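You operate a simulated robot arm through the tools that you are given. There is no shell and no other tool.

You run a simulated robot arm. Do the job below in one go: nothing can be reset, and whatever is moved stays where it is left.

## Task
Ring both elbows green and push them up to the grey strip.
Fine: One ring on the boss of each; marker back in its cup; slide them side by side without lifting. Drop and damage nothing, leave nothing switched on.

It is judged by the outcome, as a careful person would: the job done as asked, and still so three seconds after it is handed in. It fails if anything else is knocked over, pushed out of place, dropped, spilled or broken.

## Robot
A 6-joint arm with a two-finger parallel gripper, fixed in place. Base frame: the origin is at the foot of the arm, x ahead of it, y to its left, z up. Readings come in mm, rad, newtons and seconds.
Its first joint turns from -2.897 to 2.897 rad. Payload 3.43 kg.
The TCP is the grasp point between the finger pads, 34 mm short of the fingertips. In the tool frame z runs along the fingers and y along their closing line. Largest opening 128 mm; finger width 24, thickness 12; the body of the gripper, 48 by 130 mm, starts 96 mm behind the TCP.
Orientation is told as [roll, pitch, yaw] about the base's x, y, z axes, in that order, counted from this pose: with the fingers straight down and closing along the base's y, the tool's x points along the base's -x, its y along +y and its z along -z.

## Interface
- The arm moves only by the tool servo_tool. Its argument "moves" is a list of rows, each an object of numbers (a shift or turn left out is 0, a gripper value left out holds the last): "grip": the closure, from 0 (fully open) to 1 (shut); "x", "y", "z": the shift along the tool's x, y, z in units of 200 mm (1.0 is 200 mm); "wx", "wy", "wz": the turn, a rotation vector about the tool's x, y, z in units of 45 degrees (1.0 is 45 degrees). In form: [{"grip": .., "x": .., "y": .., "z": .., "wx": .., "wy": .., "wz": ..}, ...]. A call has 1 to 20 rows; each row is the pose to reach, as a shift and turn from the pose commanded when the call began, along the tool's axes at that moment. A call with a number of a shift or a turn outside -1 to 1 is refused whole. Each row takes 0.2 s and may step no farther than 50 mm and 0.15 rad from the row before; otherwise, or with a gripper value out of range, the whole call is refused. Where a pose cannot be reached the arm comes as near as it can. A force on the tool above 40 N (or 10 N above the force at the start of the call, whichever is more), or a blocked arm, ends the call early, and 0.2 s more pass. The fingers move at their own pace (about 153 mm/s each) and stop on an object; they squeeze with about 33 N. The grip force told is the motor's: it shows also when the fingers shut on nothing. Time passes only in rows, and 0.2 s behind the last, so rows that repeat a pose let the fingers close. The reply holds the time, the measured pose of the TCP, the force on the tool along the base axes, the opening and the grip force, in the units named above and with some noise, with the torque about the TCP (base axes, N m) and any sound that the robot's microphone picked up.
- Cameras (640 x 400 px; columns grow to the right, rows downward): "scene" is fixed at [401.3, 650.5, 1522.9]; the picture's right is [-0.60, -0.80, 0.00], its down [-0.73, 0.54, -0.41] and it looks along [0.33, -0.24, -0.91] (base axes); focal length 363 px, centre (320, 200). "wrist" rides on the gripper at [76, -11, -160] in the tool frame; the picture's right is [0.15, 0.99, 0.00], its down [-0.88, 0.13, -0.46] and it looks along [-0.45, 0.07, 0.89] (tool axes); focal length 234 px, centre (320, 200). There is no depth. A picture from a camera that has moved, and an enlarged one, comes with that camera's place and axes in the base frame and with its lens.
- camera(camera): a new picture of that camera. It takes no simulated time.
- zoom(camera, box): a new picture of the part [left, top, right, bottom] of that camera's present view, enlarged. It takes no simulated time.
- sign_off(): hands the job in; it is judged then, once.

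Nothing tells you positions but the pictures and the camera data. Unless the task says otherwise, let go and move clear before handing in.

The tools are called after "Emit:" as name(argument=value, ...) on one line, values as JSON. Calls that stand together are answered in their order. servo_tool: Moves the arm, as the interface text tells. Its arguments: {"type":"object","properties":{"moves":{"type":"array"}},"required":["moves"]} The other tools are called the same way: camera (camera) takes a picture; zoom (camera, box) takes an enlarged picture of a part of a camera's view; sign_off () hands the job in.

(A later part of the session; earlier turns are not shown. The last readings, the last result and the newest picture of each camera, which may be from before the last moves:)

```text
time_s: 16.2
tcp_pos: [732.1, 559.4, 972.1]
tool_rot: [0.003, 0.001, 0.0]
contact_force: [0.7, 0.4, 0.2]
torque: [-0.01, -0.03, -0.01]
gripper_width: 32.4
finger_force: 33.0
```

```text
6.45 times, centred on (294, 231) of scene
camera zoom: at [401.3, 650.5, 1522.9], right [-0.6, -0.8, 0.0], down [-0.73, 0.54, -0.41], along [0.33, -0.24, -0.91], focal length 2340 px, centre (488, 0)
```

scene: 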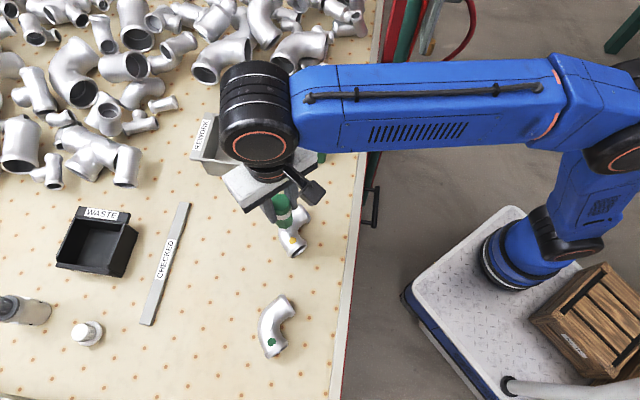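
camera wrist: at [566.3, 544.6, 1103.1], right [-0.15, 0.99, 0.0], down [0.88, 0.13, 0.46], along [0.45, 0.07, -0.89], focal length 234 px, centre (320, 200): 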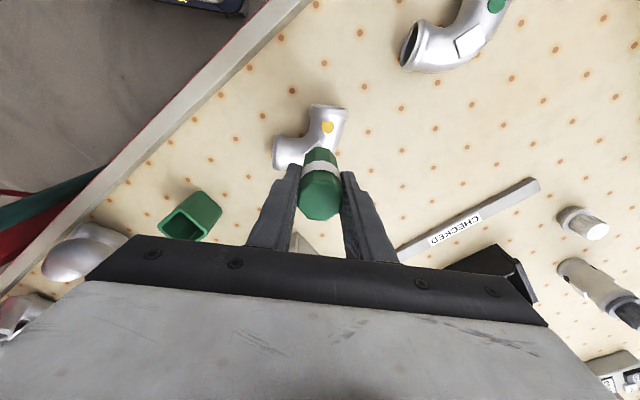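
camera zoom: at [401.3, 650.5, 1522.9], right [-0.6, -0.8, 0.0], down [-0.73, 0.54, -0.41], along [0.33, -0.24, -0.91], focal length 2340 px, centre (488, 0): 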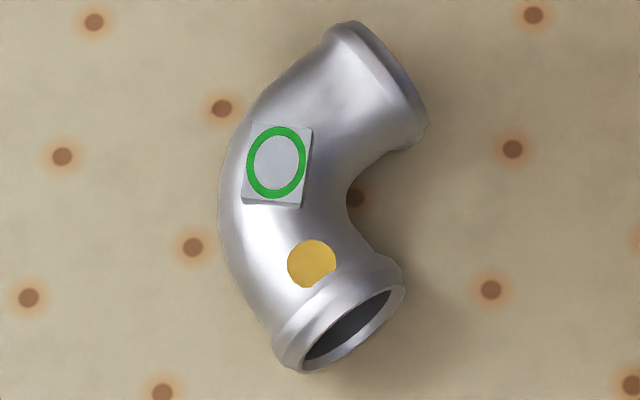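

Pressing the marker stamps a full ring in one touch — elbow A's boss now carries one clean ring. Next I move over to elbow B and measure its boss the same way.

Emit:
servo_tool(moves=[{"x": 0.13, "y": 0.13}, {"x": 0.27, "y": 0.27}, {"x": 0.4, "y": 0.41}, {"x": 0.54, "y": 0.55}, {"x": 0.665, "y": 0.68}, {"x": 0.665, "y": 0.68}])

Emit:
camera(camera="wrist")

Emit:
zoom(camera="wrist", box=[300, 50, 348, 90])

Emit:
zoom(camera="scene", box=[250, 290, 300, 360])

```text
time_s: 17.6
tcp_pos: [595.5, 697.4, 973.5]
tool_rot: [0.002, -0.001, 0.001]
contact_force: [0.7, 0.0, -0.8]
torque: [-0.03, 0.03, 0.02]
gripper_width: 32.3
finger_force: 33.3
```

```text
taken
camera wrist: at [520.0, 686.5, 1133.3], right [-0.15, 0.99, 0.0], down [0.88, 0.13, 0.46], along [0.45, 0.07, -0.89], focal length 234 px, centre (320, 200)
```

wrist: 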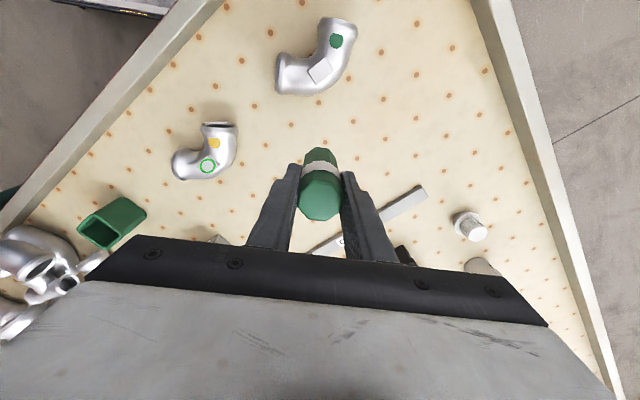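

```text
10.00 times, centred on (324, 70) of wrist
camera zoom: at [520.0, 686.5, 1133.3], right [-0.15, 0.99, 0.0], down [0.88, 0.13, 0.46], along [0.45, 0.07, -0.89], focal length 2342 px, centre (280, 1500)
```

zoom: 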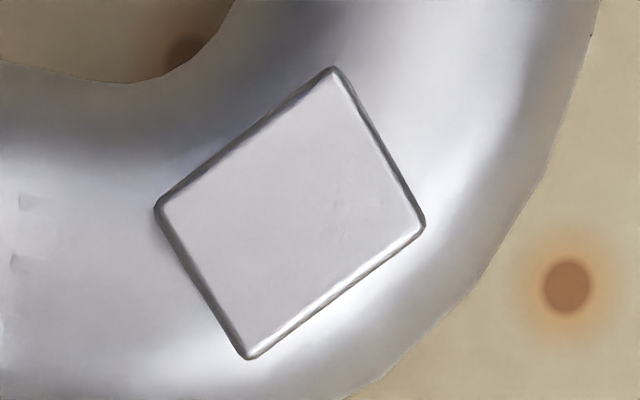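

```text
5.71 times, centred on (275, 325) of scene
camera zoom: at [401.3, 650.5, 1522.9], right [-0.6, -0.8, 0.0], down [-0.73, 0.54, -0.41], along [0.33, -0.24, -0.91], focal length 2073 px, centre (577, -514)
```

zoom: 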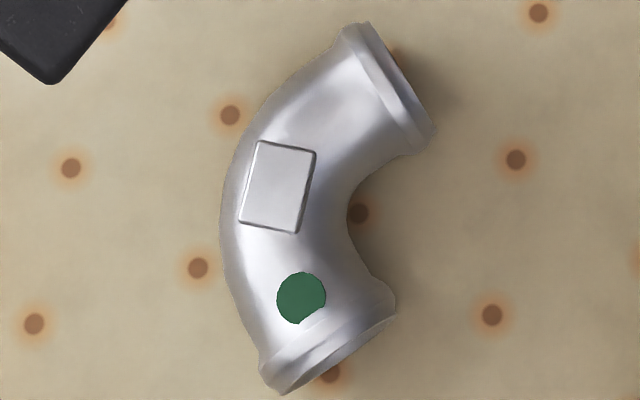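

Boss B is about 84 mm in −x and 11.5 mm in −y from the nib. I'll move over its centre and come down to just above it.

Emit:
servo_tool(moves=[{"x": 0.21, "y": -0.028}, {"x": 0.421, "y": -0.0575}, {"x": 0.421, "y": -0.0575, "z": 0.08}, {"x": 0.421, "y": -0.0575, "z": 0.155}, {"x": 0.421, "y": -0.0575, "z": 0.17}, {"x": 0.421, "y": -0.0575, "z": 0.17}])

Emit:
zoom(camera="wrist", box=[270, 80, 370, 170])

```text
time_s: 19.0
tcp_pos: [512.6, 685.9, 940.5]
tool_rot: [0.003, 0.001, 0.001]
contact_force: [0.7, 0.1, -0.5]
torque: [-0.02, -0.02, 0.01]
gripper_width: 32.2
finger_force: 32.8
```

```text
4.44 times, centred on (320, 125) of wrist
camera zoom: at [436.0, 674.7, 1100.2], right [-0.15, 0.99, 0.0], down [0.88, 0.13, 0.46], along [0.45, 0.07, -0.89], focal length 1041 px, centre (320, 533)
```

zoom: 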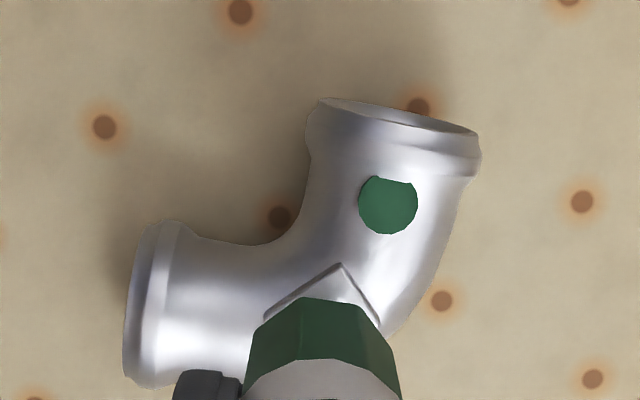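

The nib is centred over boss B. Descending in small steps to contact.

Emit:
servo_tool(moves=[{"z": 0.01}, {"z": 0.015}, {"z": 0.015}])

Emit:
servo_tool(moves=[{"z": 0.005}, {"z": 0.005}])

Emit:
servo_tool(moves=[{"z": 0.005}, {"z": 0.005}])

```text
time_s: 19.8
tcp_pos: [510.9, 686.5, 935.4]
tool_rot: [0.004, 0.0, -0.001]
contact_force: [0.5, -0.1, -0.7]
torque: [-0.04, -0.01, -0.02]
gripper_width: 32.5
finger_force: 33.1
```

```text
time_s: 20.4
tcp_pos: [512.4, 686.2, 934.8]
tool_rot: [0.003, 0.0, 0.0]
contact_force: [-0.2, 0.4, -0.1]
torque: [-0.02, 0.01, 0.0]
gripper_width: 32.3
finger_force: 33.0
```

```text
time_s: 21.0
tcp_pos: [511.7, 685.0, 933.8]
tool_rot: [0.001, -0.001, 0.0]
contact_force: [0.5, -0.4, -0.4]
torque: [0.0, -0.02, 0.01]
gripper_width: 32.3
finger_force: 33.5
```

Emit:
servo_tool(moves=[{"z": 0.005}, {"z": 0.005}])

Emit:
servo_tool(moves=[{"z": 0.005}, {"z": 0.005}])

```text
time_s: 21.6
tcp_pos: [511.3, 686.2, 933.7]
tool_rot: [0.002, 0.001, 0.0]
contact_force: [0.5, -0.5, -0.7]
torque: [0.01, 0.0, -0.03]
gripper_width: 32.3
finger_force: 33.0
```

```text
time_s: 22.2
tcp_pos: [512.3, 685.5, 932.1]
tool_rot: [0.004, 0.0, 0.001]
contact_force: [0.6, 2.0, 12.6]
torque: [0.18, -0.09, -0.03]
gripper_width: 32.2
finger_force: 33.0
```

Contact at about 12 N. Lifting off and checking the ring.

Emit:
servo_tool(moves=[{"z": -0.03}, {"z": -0.15}, {"z": -0.3}, {"z": -0.4, "x": -0.2}, {"z": -0.4, "x": -0.42, "y": 0.05}, {"z": -0.4, "x": -0.42, "y": 0.05}])

Emit:
zoom(camera="wrist", box=[280, 30, 380, 120])

Emit:
zoom(camera="scene", box=[250, 290, 300, 360])

Emit:
camera(camera="scene")

```text
time_s: 23.6
tcp_pos: [596.1, 690.9, 1006.7]
tool_rot: [0.007, -0.001, 0.0]
contact_force: [0.1, -0.7, -0.1]
torque: [-0.01, 0.03, -0.02]
gripper_width: 32.0
finger_force: 32.7
out of reach, approached as far as the arm can: row 5, 6
```

```text
4.44 times, centred on (330, 75) of wrist
camera zoom: at [520.4, 678.4, 1166.1], right [-0.15, 0.99, 0.01], down [0.88, 0.13, 0.46], along [0.45, 0.07, -0.89], focal length 1041 px, centre (276, 756)
```

zoom: 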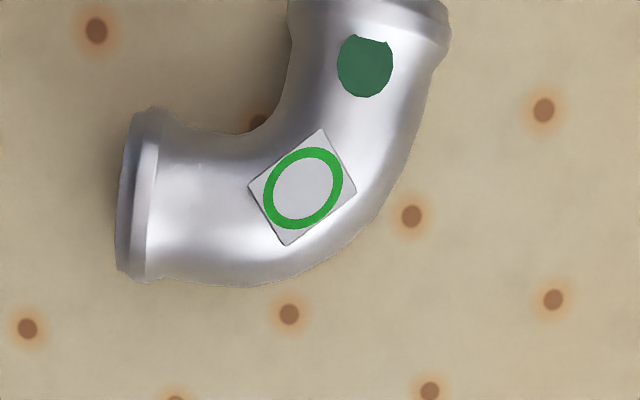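

```text
5.71 times, centred on (275, 325) of scene
camera zoom: at [401.3, 650.5, 1522.9], right [-0.6, -0.8, 0.0], down [-0.73, 0.54, -0.41], along [0.33, -0.24, -0.91], focal length 2073 px, centre (577, -514)
```

zoom: 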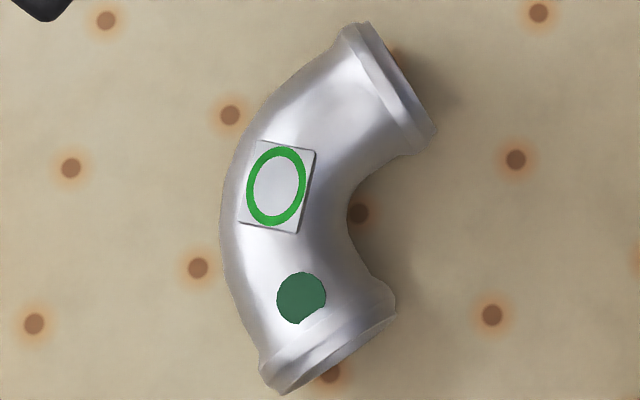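

```text
taken
```

scene: 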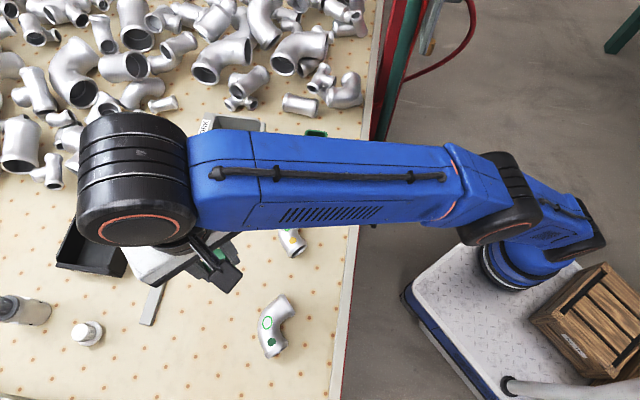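

Both bosses now have one clean green ring. The arm hit its reach limit slightly there, so I'll remember that for the push. Now I carry the marker back toward its cup, keeping it high.

Emit:
servo_tool(moves=[{"x": -0.09, "y": -0.16}, {"x": -0.18, "y": -0.32}, {"x": -0.27, "y": -0.48}, {"x": -0.36, "y": -0.64}, {"x": -0.45, "y": -0.8}, {"x": -0.54, "y": -0.96}, {"x": -0.54, "y": -0.96}])

```text
time_s: 25.2
tcp_pos: [703.4, 498.7, 1008.3]
tool_rot: [0.002, 0.001, 0.001]
contact_force: [-0.2, -0.1, -0.4]
torque: [-0.01, 0.0, 0.03]
gripper_width: 32.5
finger_force: 33.3
```

Emit:
servo_tool(moves=[{"x": -0.11, "y": -0.18}, {"x": -0.22, "y": -0.36}, {"x": -0.331, "y": -0.545}, {"x": -0.331, "y": -0.545}, {"x": -0.331, "y": -0.545}])

Emit:
zoom(camera="wrist", box=[270, 80, 370, 170])

Emit:
zoom(camera="scene", box=[270, 50, 370, 170])

```text
time_s: 26.4
tcp_pos: [769.2, 389.7, 1007.8]
tool_rot: [0.003, -0.001, -0.001]
contact_force: [0.0, 0.2, -1.1]
torque: [0.01, -0.01, 0.0]
gripper_width: 32.3
finger_force: 33.1
```

```text
4.44 times, centred on (320, 125) of wrist
camera zoom: at [692.6, 378.6, 1167.8], right [-0.15, 0.99, 0.0], down [0.88, 0.13, 0.46], along [0.45, 0.07, -0.89], focal length 1041 px, centre (320, 533)
```

zoom: 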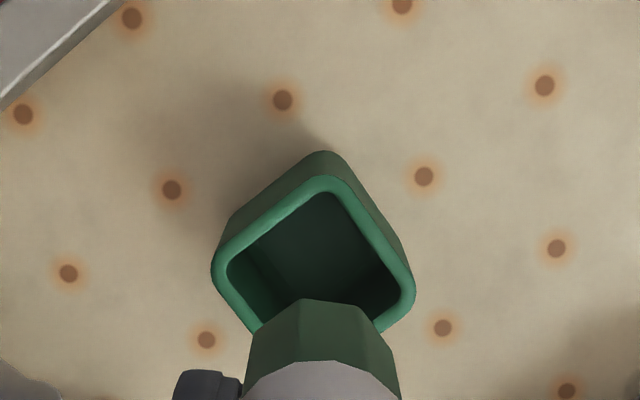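

```text
3.33 times, centred on (320, 110) of scene
camera zoom: at [401.3, 650.5, 1522.9], right [-0.6, -0.8, 0.0], down [-0.73, 0.54, -0.41], along [0.33, -0.24, -0.91], focal length 1209 px, centre (320, 500)
```

zoom: 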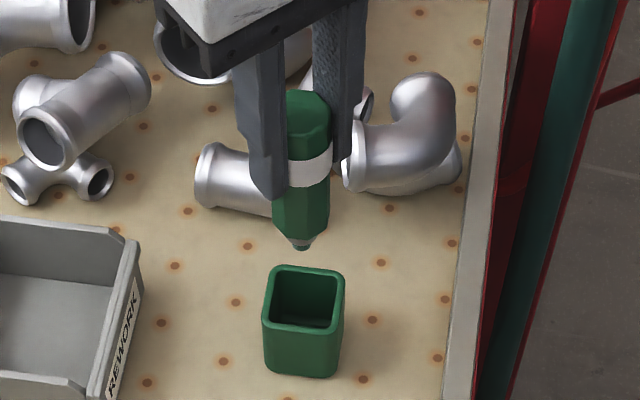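

Cup and marker are aligned to within a couple of millimetres. I'll come down to just above the rim and check.

Emit:
servo_tool(moves=[{"y": -0.005, "z": 0.1}, {"y": -0.005, "z": 0.2}, {"y": -0.005, "z": 0.25}, {"y": -0.005, "z": 0.25}])

Emit:
zoom(camera="wrist", box=[270, 80, 370, 170])

Emit:
zoom(camera="scene", box=[285, 70, 345, 170])

```text
time_s: 27.4
tcp_pos: [770.0, 388.0, 958.7]
tool_rot: [0.004, -0.001, -0.003]
contact_force: [0.9, -0.4, -0.3]
torque: [-0.02, -0.02, -0.01]
gripper_width: 32.3
finger_force: 33.2
```

```text
4.44 times, centred on (320, 125) of wrist
camera zoom: at [694.2, 376.9, 1118.6], right [-0.15, 0.99, 0.0], down [0.88, 0.13, 0.46], along [0.45, 0.07, -0.89], focal length 1041 px, centre (320, 533)
```

zoom: 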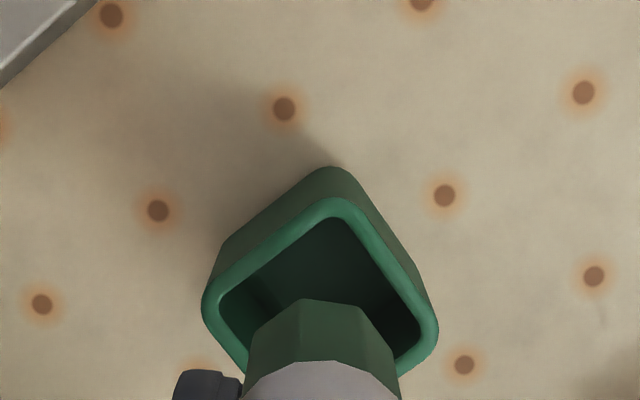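

```text
4.00 times, centred on (315, 120) of scene
camera zoom: at [401.3, 650.5, 1522.9], right [-0.6, -0.8, 0.0], down [-0.73, 0.54, -0.41], along [0.33, -0.24, -0.91], focal length 1451 px, centre (340, 520)
```

zoom: 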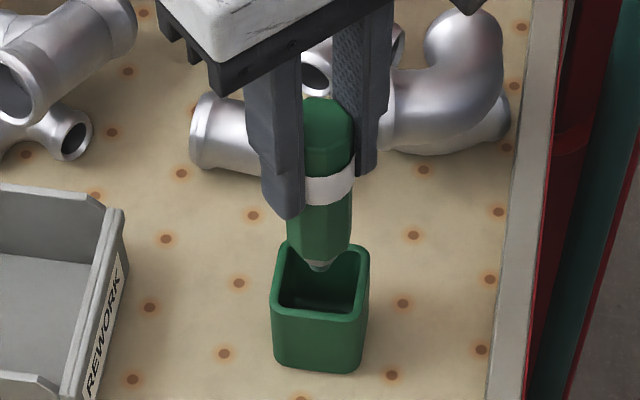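

Nib is centred over the opening. Lowering into the cup gently.

Emit:
servo_tool(moves=[{"z": 0.07}, {"z": 0.14}, {"z": 0.2}, {"z": 0.26}, {"z": 0.3}, {"z": 0.3}])

Emit:
zoom(camera="scene", box=[285, 70, 345, 170])

```text
time_s: 28.8
tcp_pos: [770.3, 389.2, 899.2]
tool_rot: [0.003, 0.0, 0.001]
contact_force: [0.5, 0.0, -1.0]
torque: [-0.01, 0.01, 0.02]
gripper_width: 32.4
finger_force: 33.3
```

```text
4.00 times, centred on (315, 120) of scene
camera zoom: at [401.3, 650.5, 1522.9], right [-0.6, -0.8, 0.0], down [-0.73, 0.54, -0.41], along [0.33, -0.24, -0.91], focal length 1451 px, centre (340, 520)
```

zoom: 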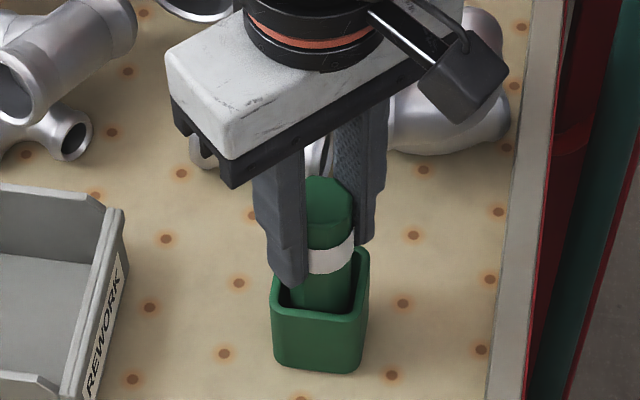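

Emit:
servo_tool(moves=[{"z": 0.01}, {"z": 0.02}, {"z": 0.025}, {"z": 0.025}])

Emit:
servo_tool(moves=[{"z": 0.005}, {"z": 0.01}, {"z": 0.01}])

```text
time_s: 29.8
tcp_pos: [768.9, 389.0, 891.8]
tool_rot: [0.004, 0.0, 0.0]
contact_force: [0.2, -0.1, -1.0]
torque: [0.01, -0.02, 0.01]
gripper_width: 32.2
finger_force: 32.7
```

```text
time_s: 30.6
tcp_pos: [770.1, 390.7, 889.3]
tool_rot: [0.004, -0.001, 0.0]
contact_force: [-0.5, 0.2, 0.9]
torque: [-0.02, -0.06, -0.03]
gripper_width: 32.3
finger_force: 33.0
```

Emit:
servo_tool(moves=[{"z": 0.004}, {"z": 0.004}])

```text
time_s: 31.2
tcp_pos: [769.5, 390.5, 890.5]
tool_rot: [0.003, 0.001, 0.0]
contact_force: [0.1, -1.3, 7.5]
torque: [-0.25, -0.04, -0.02]
gripper_width: 32.2
finger_force: 32.8
```

The nib rests on the cup floor. I'll ease off the pressure and open the fingers.

Emit:
servo_tool(moves=[{"z": -0.004}, {"z": -0.004, "grip": 0.7}, {"z": -0.004, "grip": 0.65}, {"z": -0.004, "grip": 0.5}, {"z": -0.004, "grip": 0.0}, {"z": -0.004, "grip": 0.0}, {"z": -0.004, "grip": 0.0}])

Emit:
zoom(camera="scene", box=[285, 70, 345, 170])

Emit:
camera(camera="wrist")

```text
time_s: 32.8
tcp_pos: [770.6, 389.9, 891.1]
tool_rot: [0.003, 0.0, 0.0]
contact_force: [0.5, -0.1, 0.8]
torque: [-0.04, -0.02, 0.02]
gripper_width: 127.9
finger_force: 0.1
```

```text
4.00 times, centred on (315, 120) of scene
camera zoom: at [401.3, 650.5, 1522.9], right [-0.6, -0.8, 0.0], down [-0.73, 0.54, -0.41], along [0.33, -0.24, -0.91], focal length 1451 px, centre (340, 520)
```

zoom: 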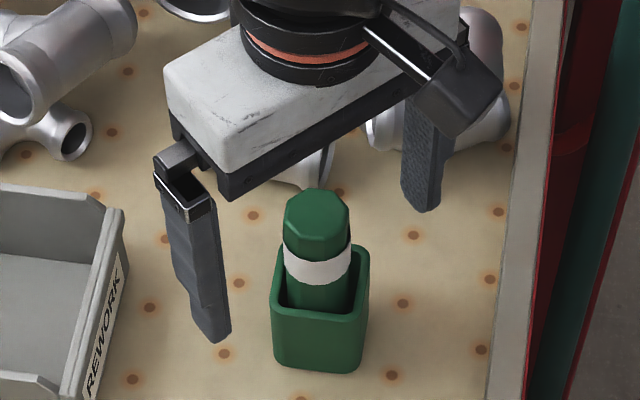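

```text
taken
camera wrist: at [694.4, 378.7, 1050.7], right [-0.15, 0.99, 0.0], down [0.88, 0.13, 0.46], along [0.45, 0.07, -0.89], focal length 234 px, centre (320, 200)
```

wrist: 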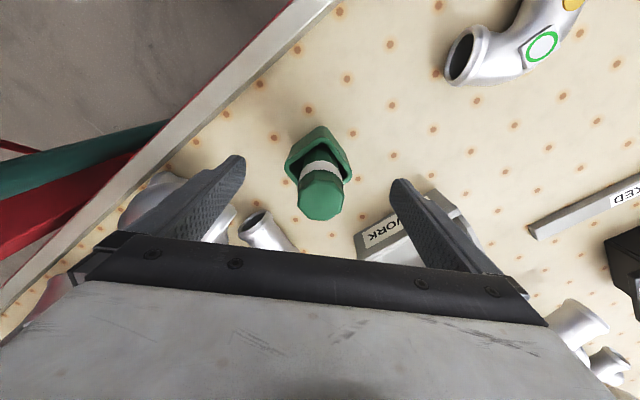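

The marker stands upright in its cup again. I'll raise the arm clear, then turn the gripper to face the strip.

Emit:
servo_tool(moves=[{"z": -0.1}, {"z": -0.25}, {"z": -0.45}, {"z": -0.6}, {"z": -0.6}])

Emit:
zoom(camera="scene", box=[285, 70, 345, 170])

Emit:
zoom(camera="wrist", box=[260, 90, 380, 240])

```text
time_s: 34.0
tcp_pos: [770.1, 389.0, 1011.9]
tool_rot: [0.003, 0.0, 0.001]
contact_force: [0.0, 0.7, 0.0]
torque: [-0.02, 0.0, 0.03]
gripper_width: 127.7
finger_force: 0.0
```

```text
4.00 times, centred on (315, 120) of scene
camera zoom: at [401.3, 650.5, 1522.9], right [-0.6, -0.8, 0.0], down [-0.73, 0.54, -0.41], along [0.33, -0.24, -0.91], focal length 1451 px, centre (340, 520)
```

zoom: 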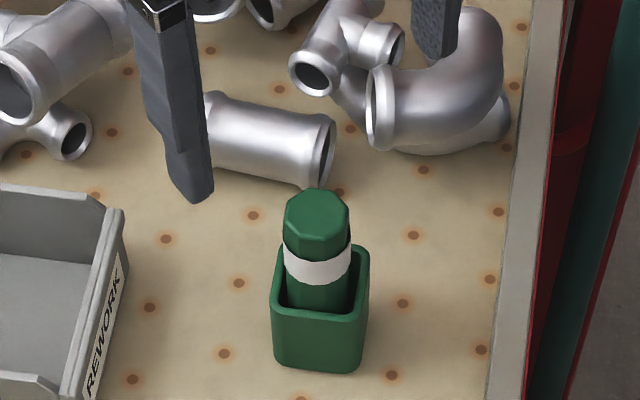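

```text
2.67 times, centred on (320, 165) of wrist
camera zoom: at [694.4, 378.3, 1171.3], right [-0.15, 0.99, 0.0], down [0.88, 0.13, 0.46], along [0.45, 0.07, -0.89], focal length 624 px, centre (320, 293)
```

zoom: 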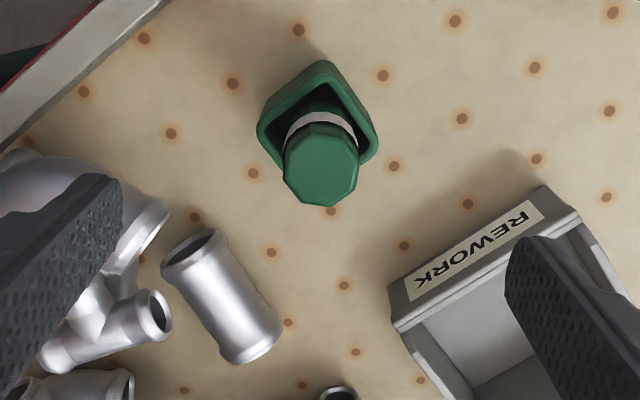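

The marker is secure. Now I move behind elbow A, turning the gripper about 44° so the two fingers form a fork parallel to the strip, part-closed to about 46 mm.

Emit:
servo_tool(moves=[{"x": 0.14, "y": 0.09, "wz": -0.16, "grip": 0.0}, {"x": 0.29, "y": 0.18, "wz": -0.33}, {"x": 0.44, "y": 0.27, "wz": -0.5, "grip": 0.64}, {"x": 0.58, "y": 0.36, "wz": -0.66}, {"x": 0.73, "y": 0.46, "wz": -0.82}, {"x": 0.875, "y": 0.55, "wz": -0.982}, {"x": 0.875, "y": 0.55, "wz": -0.982}])

Emit:
camera(camera="wrist")

Emit:
camera(camera="scene")

```text
time_s: 35.6
tcp_pos: [593.3, 500.0, 1012.7]
tool_rot: [0.001, -0.001, 0.773]
contact_force: [0.2, -0.4, 0.0]
torque: [0.02, -0.01, 0.0]
gripper_width: 46.2
finger_force: 0.0
```

```text
taken
camera wrist: at [547.6, 438.8, 1171.9], right [-0.8, 0.61, 0.0], down [0.54, 0.71, 0.46], along [0.28, 0.37, -0.89], focal length 234 px, centre (320, 200)
```

wrist: 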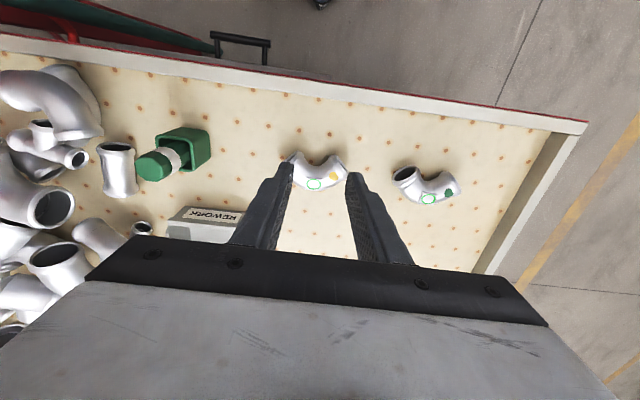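

```text
taken
```

scene: 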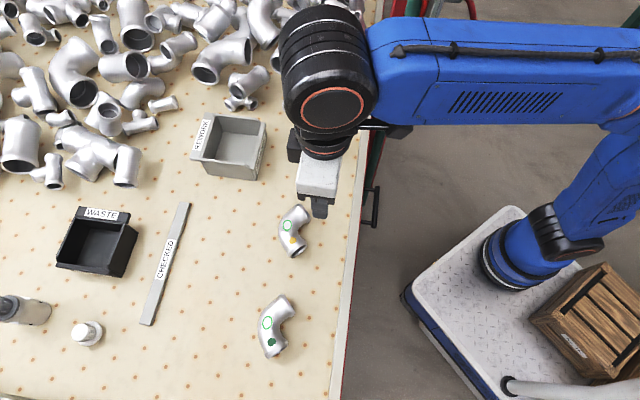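

The fork is lined up behind elbow A. I'll tilt the tool about 15° (tips forward, to gain reach) while coming down part way, and verify.

Emit:
servo_tool(moves=[{"x": 0.02, "z": 0.15, "wy": -0.1}, {"x": 0.045, "y": -0.0075, "z": 0.3, "wy": -0.2}, {"x": 0.045, "y": -0.0075, "z": 0.45, "wy": -0.333}, {"x": 0.045, "y": -0.0075, "z": 0.6, "wy": -0.333}, {"x": 0.045, "y": -0.0075, "z": 0.7, "wy": -0.333}, {"x": 0.045, "y": -0.0075, "z": 0.7, "wy": -0.333}])

Emit:
camera(camera="wrist")

Emit:
zoom(camera="scene", box=[250, 150, 370, 280])

```text
time_s: 37.0
tcp_pos: [588.9, 494.4, 872.3]
tool_rot: [0.004, -0.263, 0.77]
contact_force: [0.1, -0.2, 0.0]
torque: [-0.01, 0.02, -0.02]
gripper_width: 46.1
finger_force: 0.1
```

```text
taken
camera wrist: at [514.5, 406.0, 1006.1], right [-0.79, 0.61, -0.04], down [0.43, 0.6, 0.67], along [0.43, 0.51, -0.74], focal length 234 px, centre (320, 200)
```

wrist: 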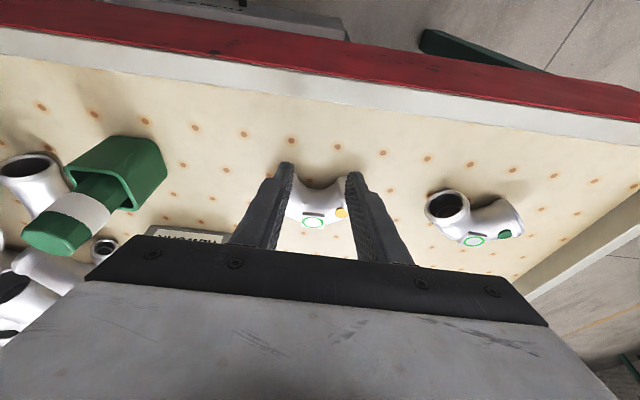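

```text
3.08 times, centred on (310, 215) of scene
camera zoom: at [401.3, 650.5, 1522.9], right [-0.6, -0.8, 0.0], down [-0.73, 0.54, -0.41], along [0.33, -0.24, -0.91], focal length 1116 px, centre (351, 154)
```

zoom: 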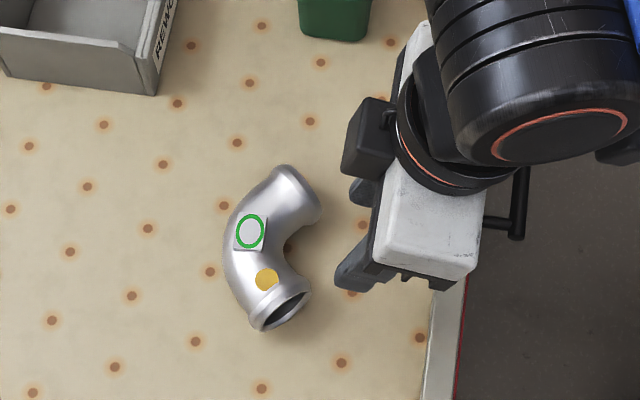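

The tilt is right: tips point toward the strip. Now I lower the fork most of the way to the table, behind the elbow.

Emit:
servo_tool(moves=[{"x": 0.02, "z": 0.0724}, {"x": 0.0389, "z": 0.1449}, {"x": 0.0583, "z": 0.2173}, {"x": 0.0583, "z": 0.2173}])

Emit:
zoom(camera="wrist", box=[240, 110, 400, 230])

Emit:
zoom(camera="scene", box=[260, 190, 350, 280])

```text
time_s: 38.0
tcp_pos: [587.1, 492.9, 827.2]
tool_rot: [0.004, -0.263, 0.771]
contact_force: [0.1, 0.1, -1.0]
torque: [0.0, 0.03, -0.05]
gripper_width: 46.1
finger_force: 0.1
```

```text
3.33 times, centred on (320, 170) of wrist
camera zoom: at [513.3, 406.1, 960.8], right [-0.79, 0.61, -0.04], down [0.43, 0.6, 0.67], along [0.43, 0.51, -0.74], focal length 781 px, centre (320, 300)
```

zoom: 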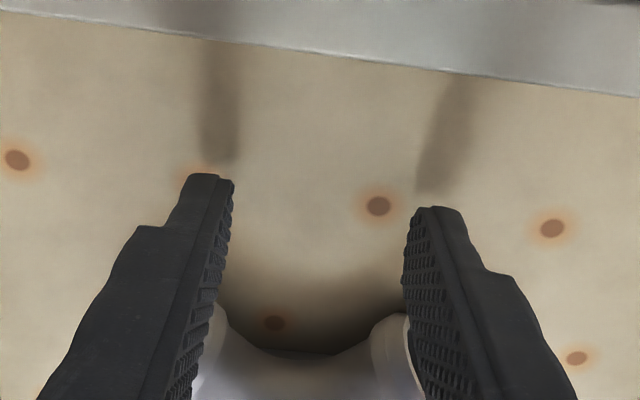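

```text
4.44 times, centred on (305, 235) of scene
camera zoom: at [401.3, 650.5, 1522.9], right [-0.6, -0.8, 0.0], down [-0.73, 0.54, -0.41], along [0.33, -0.24, -0.91], focal length 1612 px, centre (387, 44)
```

zoom: 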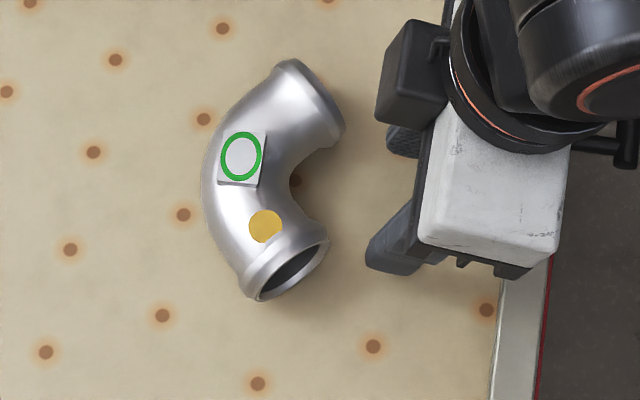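

The fork straddles elbow A's two rear flange corners well. I'll lower about 6 mm more so the tips just clear the table.

Emit:
servo_tool(moves=[{"x": 0.0039, "z": 0.0145}, {"x": 0.0078, "z": 0.029}, {"x": 0.0078, "z": 0.029}])

Emit:
zoom(camera="wrist", box=[240, 110, 400, 230])

```text
time_s: 38.8
tcp_pos: [587.2, 492.7, 819.7]
tool_rot: [0.003, -0.262, 0.772]
contact_force: [-0.1, 0.1, 0.7]
torque: [-0.01, 0.01, 0.03]
gripper_width: 45.8
finger_force: 0.1
```

```text
3.33 times, centred on (320, 170) of wrist
camera zoom: at [513.9, 405.3, 953.7], right [-0.79, 0.61, -0.04], down [0.43, 0.6, 0.67], along [0.43, 0.51, -0.74], focal length 781 px, centre (320, 300)
```

zoom: 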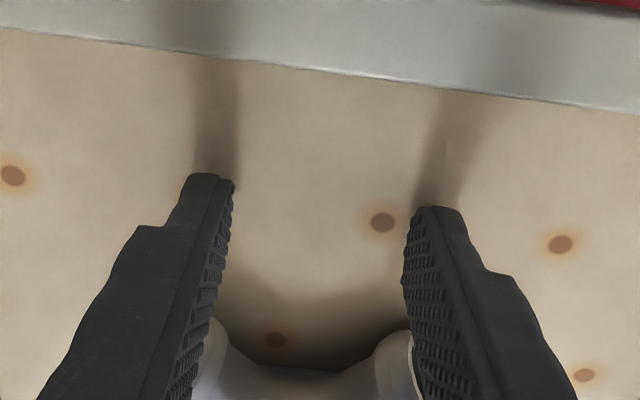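

Fingertips skim just above the table. Now I slide forward to the elbow's rear corners.

Emit:
servo_tool(moves=[{"x": -0.0483, "z": 0.0129}, {"x": -0.087, "z": 0.0233}, {"x": -0.087, "z": 0.0233}])

Emit:
zoom(camera="wrist", box=[240, 110, 400, 230])

Emit:
zoom(camera="scene", box=[260, 190, 350, 280])

```text
time_s: 39.6
tcp_pos: [601.2, 505.0, 819.7]
tool_rot: [0.003, -0.263, 0.77]
contact_force: [-0.4, -1.3, -0.7]
torque: [-0.05, 0.03, 0.01]
gripper_width: 46.1
finger_force: 0.1
```

```text
3.33 times, centred on (320, 170) of wrist
camera zoom: at [526.6, 417.1, 954.8], right [-0.79, 0.61, -0.04], down [0.43, 0.6, 0.67], along [0.43, 0.51, -0.74], focal length 781 px, centre (320, 300)
```

zoom: 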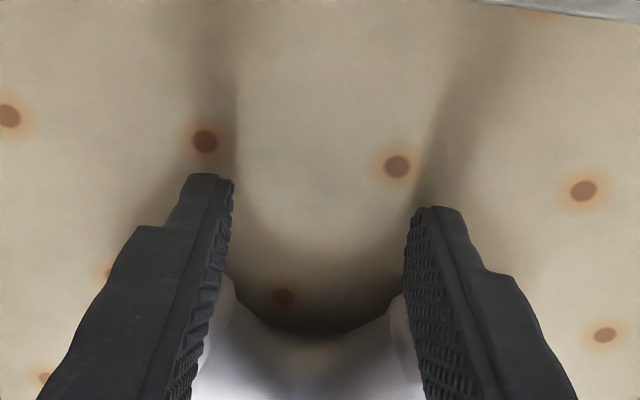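

```text
4.44 times, centred on (305, 235) of scene
camera zoom: at [401.3, 650.5, 1522.9], right [-0.6, -0.8, 0.0], down [-0.73, 0.54, -0.41], along [0.33, -0.24, -0.91], focal length 1612 px, centre (387, 44)
```

zoom: 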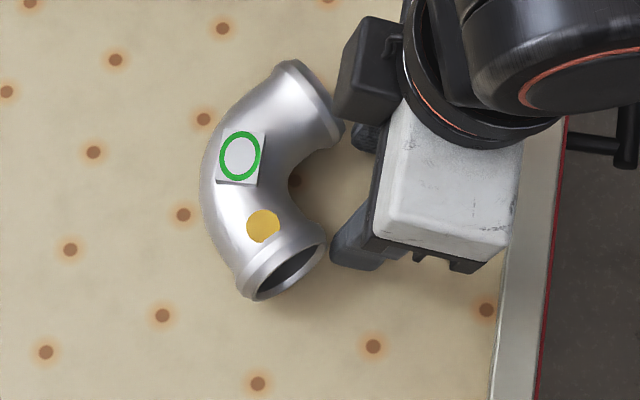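

The fork has touched the elbow. I'll push slowly, with a slight drift toward the strip's middle, and check after 40 mm.

Emit:
servo_tool(moves=[{"x": -0.0386, "y": 0.005, "z": 0.0104}, {"x": -0.0773, "y": 0.01, "z": 0.0207}, {"x": -0.1159, "y": 0.016, "z": 0.0311}, {"x": -0.1546, "y": 0.022, "z": 0.0414}, {"x": -0.1932, "y": 0.028, "z": 0.0518}, {"x": -0.1932, "y": 0.028, "z": 0.0518}])

Emit:
zoom(camera="wrist", box=[200, 90, 440, 240])

Emit:
zoom(camera="scene", box=[140, 180, 350, 340])

```text
time_s: 41.0
tcp_pos: [626.5, 536.8, 820.5]
tool_rot: [0.004, -0.264, 0.769]
contact_force: [0.4, -1.6, 0.2]
torque: [-0.06, 0.0, -0.04]
gripper_width: 46.0
finger_force: 0.0
```

```text
2.67 times, centred on (320, 165) of wrist
camera zoom: at [552.1, 449.7, 955.4], right [-0.79, 0.61, -0.04], down [0.43, 0.6, 0.67], along [0.43, 0.51, -0.74], focal length 624 px, centre (320, 293)
```

zoom: 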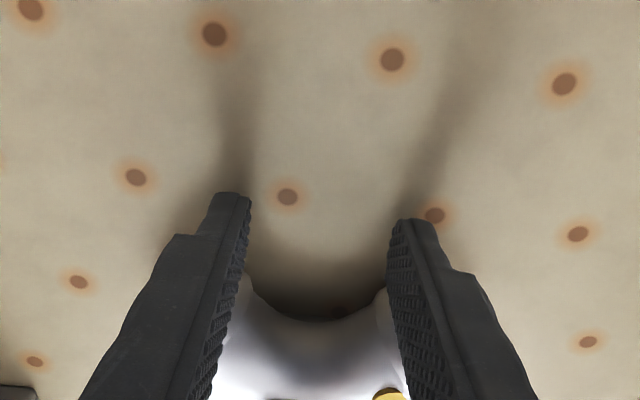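

```text
2.50 times, centred on (245, 260) of scene
camera zoom: at [401.3, 650.5, 1522.9], right [-0.6, -0.8, 0.0], down [-0.73, 0.54, -0.41], along [0.33, -0.24, -0.91], focal length 907 px, centre (508, 50)
```

zoom: 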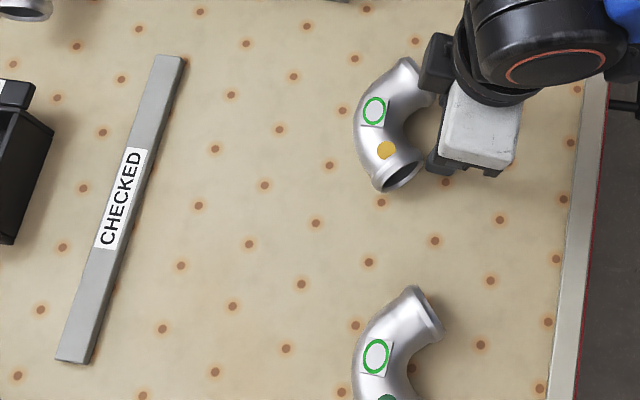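

The elbow slides squarely with the fork. Continuing another 100 mm, still drifting slightly inward.

Emit:
servo_tool(moves=[{"x": -0.0483, "y": 0.0075, "z": 0.013}, {"x": -0.0966, "y": 0.015, "z": 0.0259}, {"x": -0.1449, "y": 0.0225, "z": 0.0389}, {"x": -0.1932, "y": 0.03, "z": 0.0518}, {"x": -0.2415, "y": 0.0375, "z": 0.0648}, {"x": -0.2898, "y": 0.045, "z": 0.0777}, {"x": -0.3381, "y": 0.0525, "z": 0.0907}, {"x": -0.3864, "y": 0.06, "z": 0.1036}, {"x": -0.4347, "y": 0.0675, "z": 0.1166}, {"x": -0.483, "y": 0.075, "z": 0.1295}, {"x": -0.483, "y": 0.075, "z": 0.1295}])

Emit:
zoom(camera="wrist", box=[200, 90, 440, 240])

Emit:
zoom(camera="scene", box=[140, 180, 350, 340])

```text
time_s: 43.4
tcp_pos: [688.0, 617.7, 820.9]
tool_rot: [0.003, -0.262, 0.771]
contact_force: [0.1, 0.7, 0.4]
torque: [0.01, 0.01, -0.04]
gripper_width: 46.0
finger_force: 0.0
```

```text
2.67 times, centred on (320, 165) of wrist
camera zoom: at [614.4, 530.1, 955.1], right [-0.79, 0.61, -0.04], down [0.43, 0.6, 0.67], along [0.43, 0.51, -0.74], focal length 624 px, centre (320, 293)
```

zoom: 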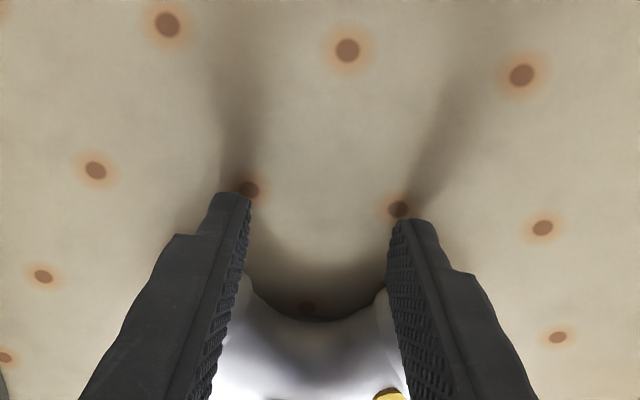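

```text
2.50 times, centred on (245, 260) of scene
camera zoom: at [401.3, 650.5, 1522.9], right [-0.6, -0.8, 0.0], down [-0.73, 0.54, -0.41], along [0.33, -0.24, -0.91], focal length 907 px, centre (508, 50)
```

zoom: 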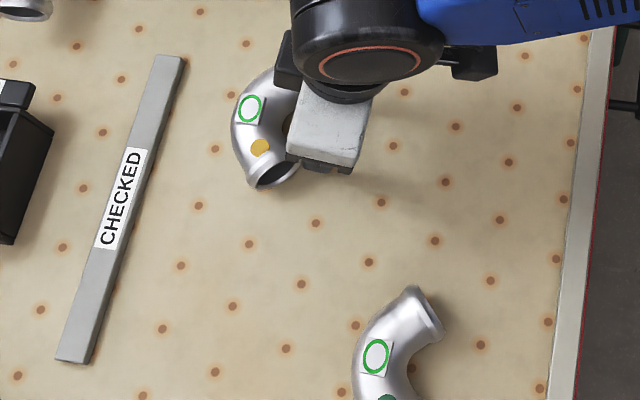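

Elbow A's leading curve is now about 66 mm from the strip. Another 50 mm, then fine steps.

Emit:
servo_tool(moves=[{"x": -0.0483, "y": 0.008, "z": 0.013}, {"x": -0.0966, "y": 0.016, "z": 0.0259}, {"x": -0.1449, "y": 0.024, "z": 0.0389}, {"x": -0.1932, "y": 0.032, "z": 0.0518}, {"x": -0.2415, "y": 0.04, "z": 0.0648}, {"x": -0.2415, "y": 0.04, "z": 0.0648}])

Emit:
camera(camera="wrist")

Emit:
zoom(camera="scene", box=[130, 180, 270, 340])

```text
time_s: 44.8
tcp_pos: [719.0, 657.7, 820.2]
tool_rot: [0.004, -0.263, 0.772]
contact_force: [-0.4, -0.9, -0.4]
torque: [-0.01, 0.04, -0.03]
gripper_width: 46.2
finger_force: 0.1
```

```text
taken
camera wrist: at [644.5, 569.4, 954.9], right [-0.79, 0.61, -0.04], down [0.43, 0.6, 0.67], along [0.43, 0.51, -0.74], focal length 234 px, centre (320, 200)
```

wrist: 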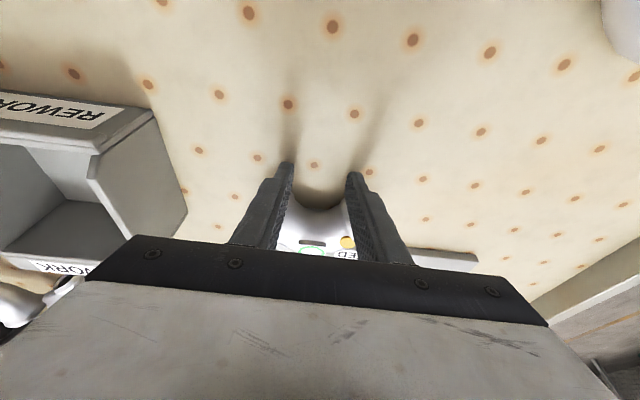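

```text
2.50 times, centred on (200, 260) of scene
camera zoom: at [401.3, 650.5, 1522.9], right [-0.6, -0.8, 0.0], down [-0.73, 0.54, -0.41], along [0.33, -0.24, -0.91], focal length 907 px, centre (620, 50)
```

zoom: 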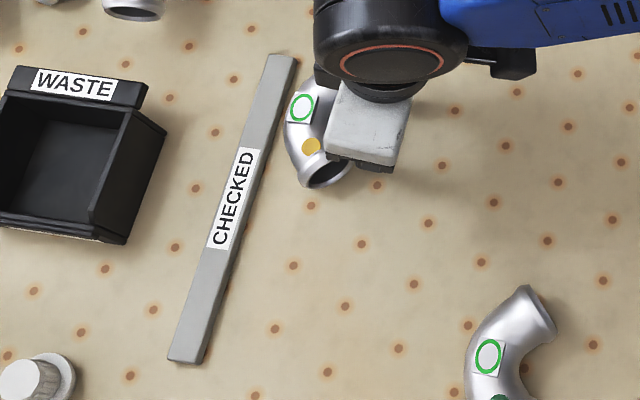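

Emit:
zoom(camera="scene", box=[220, 190, 290, 270])

Emit:
zoom(camera="wrist", box=[260, 150, 480, 280])

```text
5.00 times, centred on (255, 230) of scene
camera zoom: at [401.3, 650.5, 1522.9], right [-0.6, -0.8, 0.0], down [-0.73, 0.54, -0.41], along [0.33, -0.24, -0.91], focal length 1814 px, centre (645, 50)
```

zoom: 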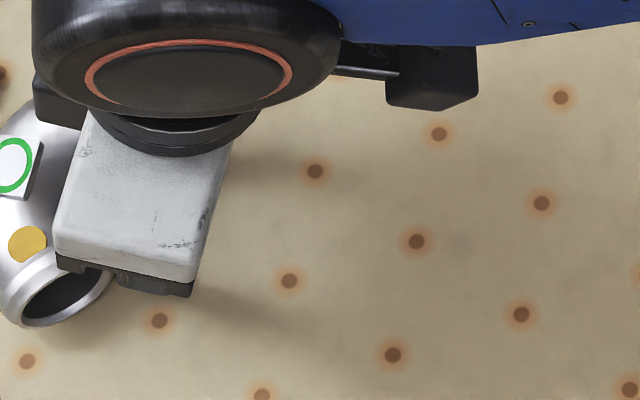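

```text
2.91 times, centred on (370, 215) of wrist
camera zoom: at [644.5, 569.4, 954.9], right [-0.79, 0.61, -0.04], down [0.43, 0.6, 0.67], along [0.43, 0.51, -0.74], focal length 681 px, centre (174, 156)
```

zoom: 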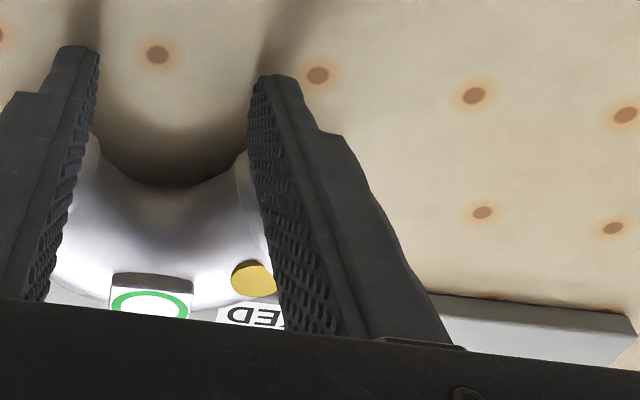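

Emit:
zoom(camera="scene", box=[175, 190, 255, 270])

```text
5.00 times, centred on (215, 230) of scene
camera zoom: at [401.3, 650.5, 1522.9], right [-0.6, -0.8, 0.0], down [-0.73, 0.54, -0.41], along [0.33, -0.24, -0.91], focal length 1814 px, centre (845, 50)
```

zoom: 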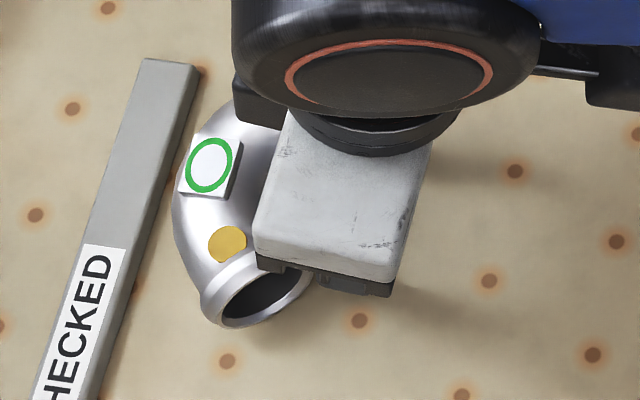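

The gap to the strip is about 18 mm at mid-height. I'll push 16 mm more, then creep.

Emit:
servo_tool(moves=[{"x": -0.0193, "y": 0.003, "z": 0.0052}, {"x": -0.0386, "y": 0.006, "z": 0.0104}, {"x": -0.058, "y": 0.008, "z": 0.0155}, {"x": -0.0773, "y": 0.01, "z": 0.0207}, {"x": -0.0773, "y": 0.01, "z": 0.0207}])

Emit:
zoom(camera="scene", box=[175, 190, 255, 270])

Emit:
zoom(camera="wrist", box=[260, 150, 480, 280])

```text
time_s: 46.0
tcp_pos: [730.0, 671.2, 821.3]
tool_rot: [0.003, -0.263, 0.771]
contact_force: [0.2, -0.9, -0.5]
torque: [-0.08, 0.02, -0.01]
gripper_width: 46.3
finger_force: 0.0
```

```text
5.00 times, centred on (215, 230) of scene
camera zoom: at [401.3, 650.5, 1522.9], right [-0.6, -0.8, 0.0], down [-0.73, 0.54, -0.41], along [0.33, -0.24, -0.91], focal length 1814 px, centre (845, 50)
```

zoom: 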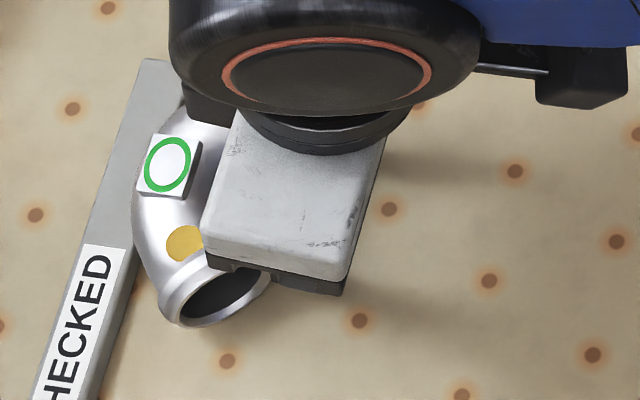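

```text
2.91 times, centred on (370, 215) of wrist
camera zoom: at [654.6, 582.7, 955.8], right [-0.79, 0.61, -0.04], down [0.43, 0.6, 0.67], along [0.43, 0.51, -0.74], focal length 681 px, centre (174, 156)
```

zoom: 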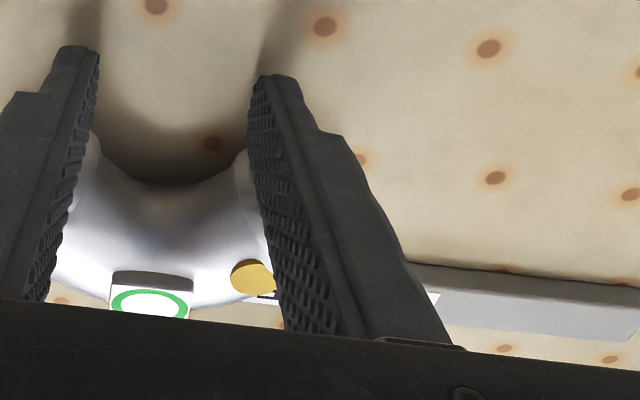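

The pipe's widest line is now level with the strip's near face; the low strip should touch a few mm further. Creeping in 2 mm steps with force checks.

Emit:
servo_tool(moves=[{"x": -0.0097, "z": 0.0026}, {"x": -0.0097, "z": 0.0026}])

Emit:
servo_tool(moves=[{"x": -0.0097, "z": 0.0026}, {"x": -0.0097, "z": 0.0026}])

Emit:
zoom(camera="scene", box=[185, 200, 225, 240])

```text
time_s: 46.6
tcp_pos: [729.8, 671.9, 820.9]
tool_rot: [0.004, -0.265, 0.772]
contact_force: [-1.3, -0.9, 0.8]
torque: [0.02, 0.0, 0.01]
gripper_width: 45.9
finger_force: 0.0
```

```text
time_s: 47.2
tcp_pos: [730.2, 674.2, 821.1]
tool_rot: [0.003, -0.261, 0.774]
contact_force: [-13.2, -16.1, -0.1]
torque: [-0.46, 0.25, -0.38]
gripper_width: 46.1
finger_force: 0.0
```

```text
10.00 times, centred on (205, 220) of scene
camera zoom: at [401.3, 650.5, 1522.9], right [-0.6, -0.8, 0.0], down [-0.73, 0.54, -0.41], along [0.33, -0.24, -0.91], focal length 3627 px, centre (1470, 0)
```

zoom: 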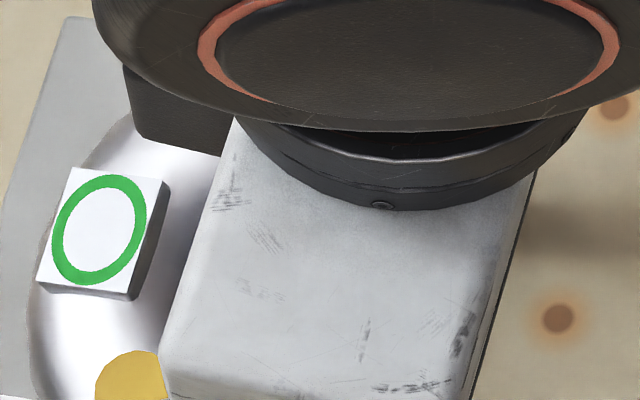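

Strong contact — elbow A is against the strip. I'll back off straight away and inspect.

Emit:
servo_tool(moves=[{"x": 0.0097, "z": -0.0026}, {"x": 0.0483, "z": -0.013}, {"x": 0.1449, "z": -0.0389}, {"x": 0.2415, "z": -0.0648}, {"x": 0.2415, "z": -0.0648}])

Emit:
zoom(camera="scene", box=[175, 190, 255, 270])

Emit:
zoom(camera="scene", box=[130, 180, 270, 340])

Emit:
zoom(camera="wrist", box=[240, 150, 460, 280])

```text
time_s: 48.4
tcp_pos: [697.0, 637.6, 820.9]
tool_rot: [0.004, -0.264, 0.771]
contact_force: [0.1, -0.5, 0.7]
torque: [0.03, 0.01, 0.0]
gripper_width: 46.1
finger_force: 0.1
```

```text
5.00 times, centred on (215, 230) of scene
camera zoom: at [401.3, 650.5, 1522.9], right [-0.6, -0.8, 0.0], down [-0.73, 0.54, -0.41], along [0.33, -0.24, -0.91], focal length 1814 px, centre (845, 50)
```

zoom: 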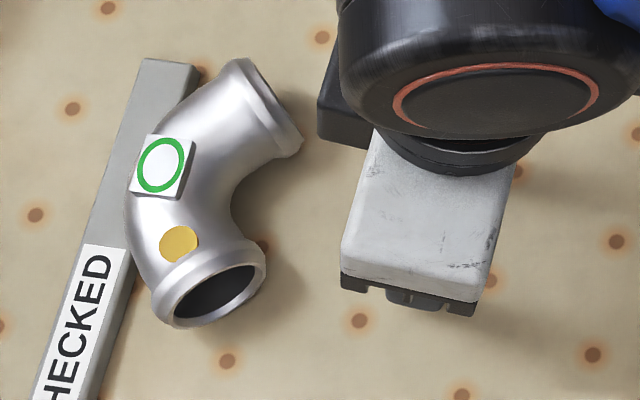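

```text
2.50 times, centred on (200, 260) of scene
camera zoom: at [401.3, 650.5, 1522.9], right [-0.6, -0.8, 0.0], down [-0.73, 0.54, -0.41], along [0.33, -0.24, -0.91], focal length 907 px, centre (620, 50)
```

zoom: 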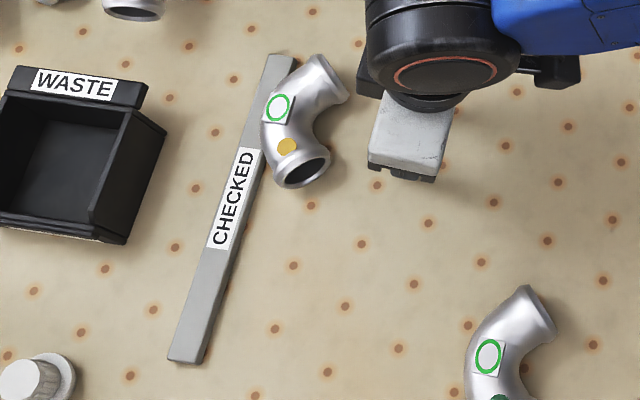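

```text
2.91 times, centred on (350, 215) of wrist
camera zoom: at [621.3, 549.7, 955.3], right [-0.79, 0.61, -0.04], down [0.43, 0.6, 0.67], along [0.43, 0.51, -0.74], focal length 681 px, centre (233, 156)
```

zoom: 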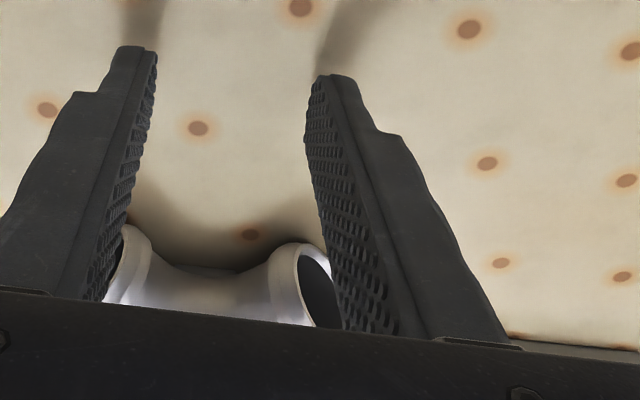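

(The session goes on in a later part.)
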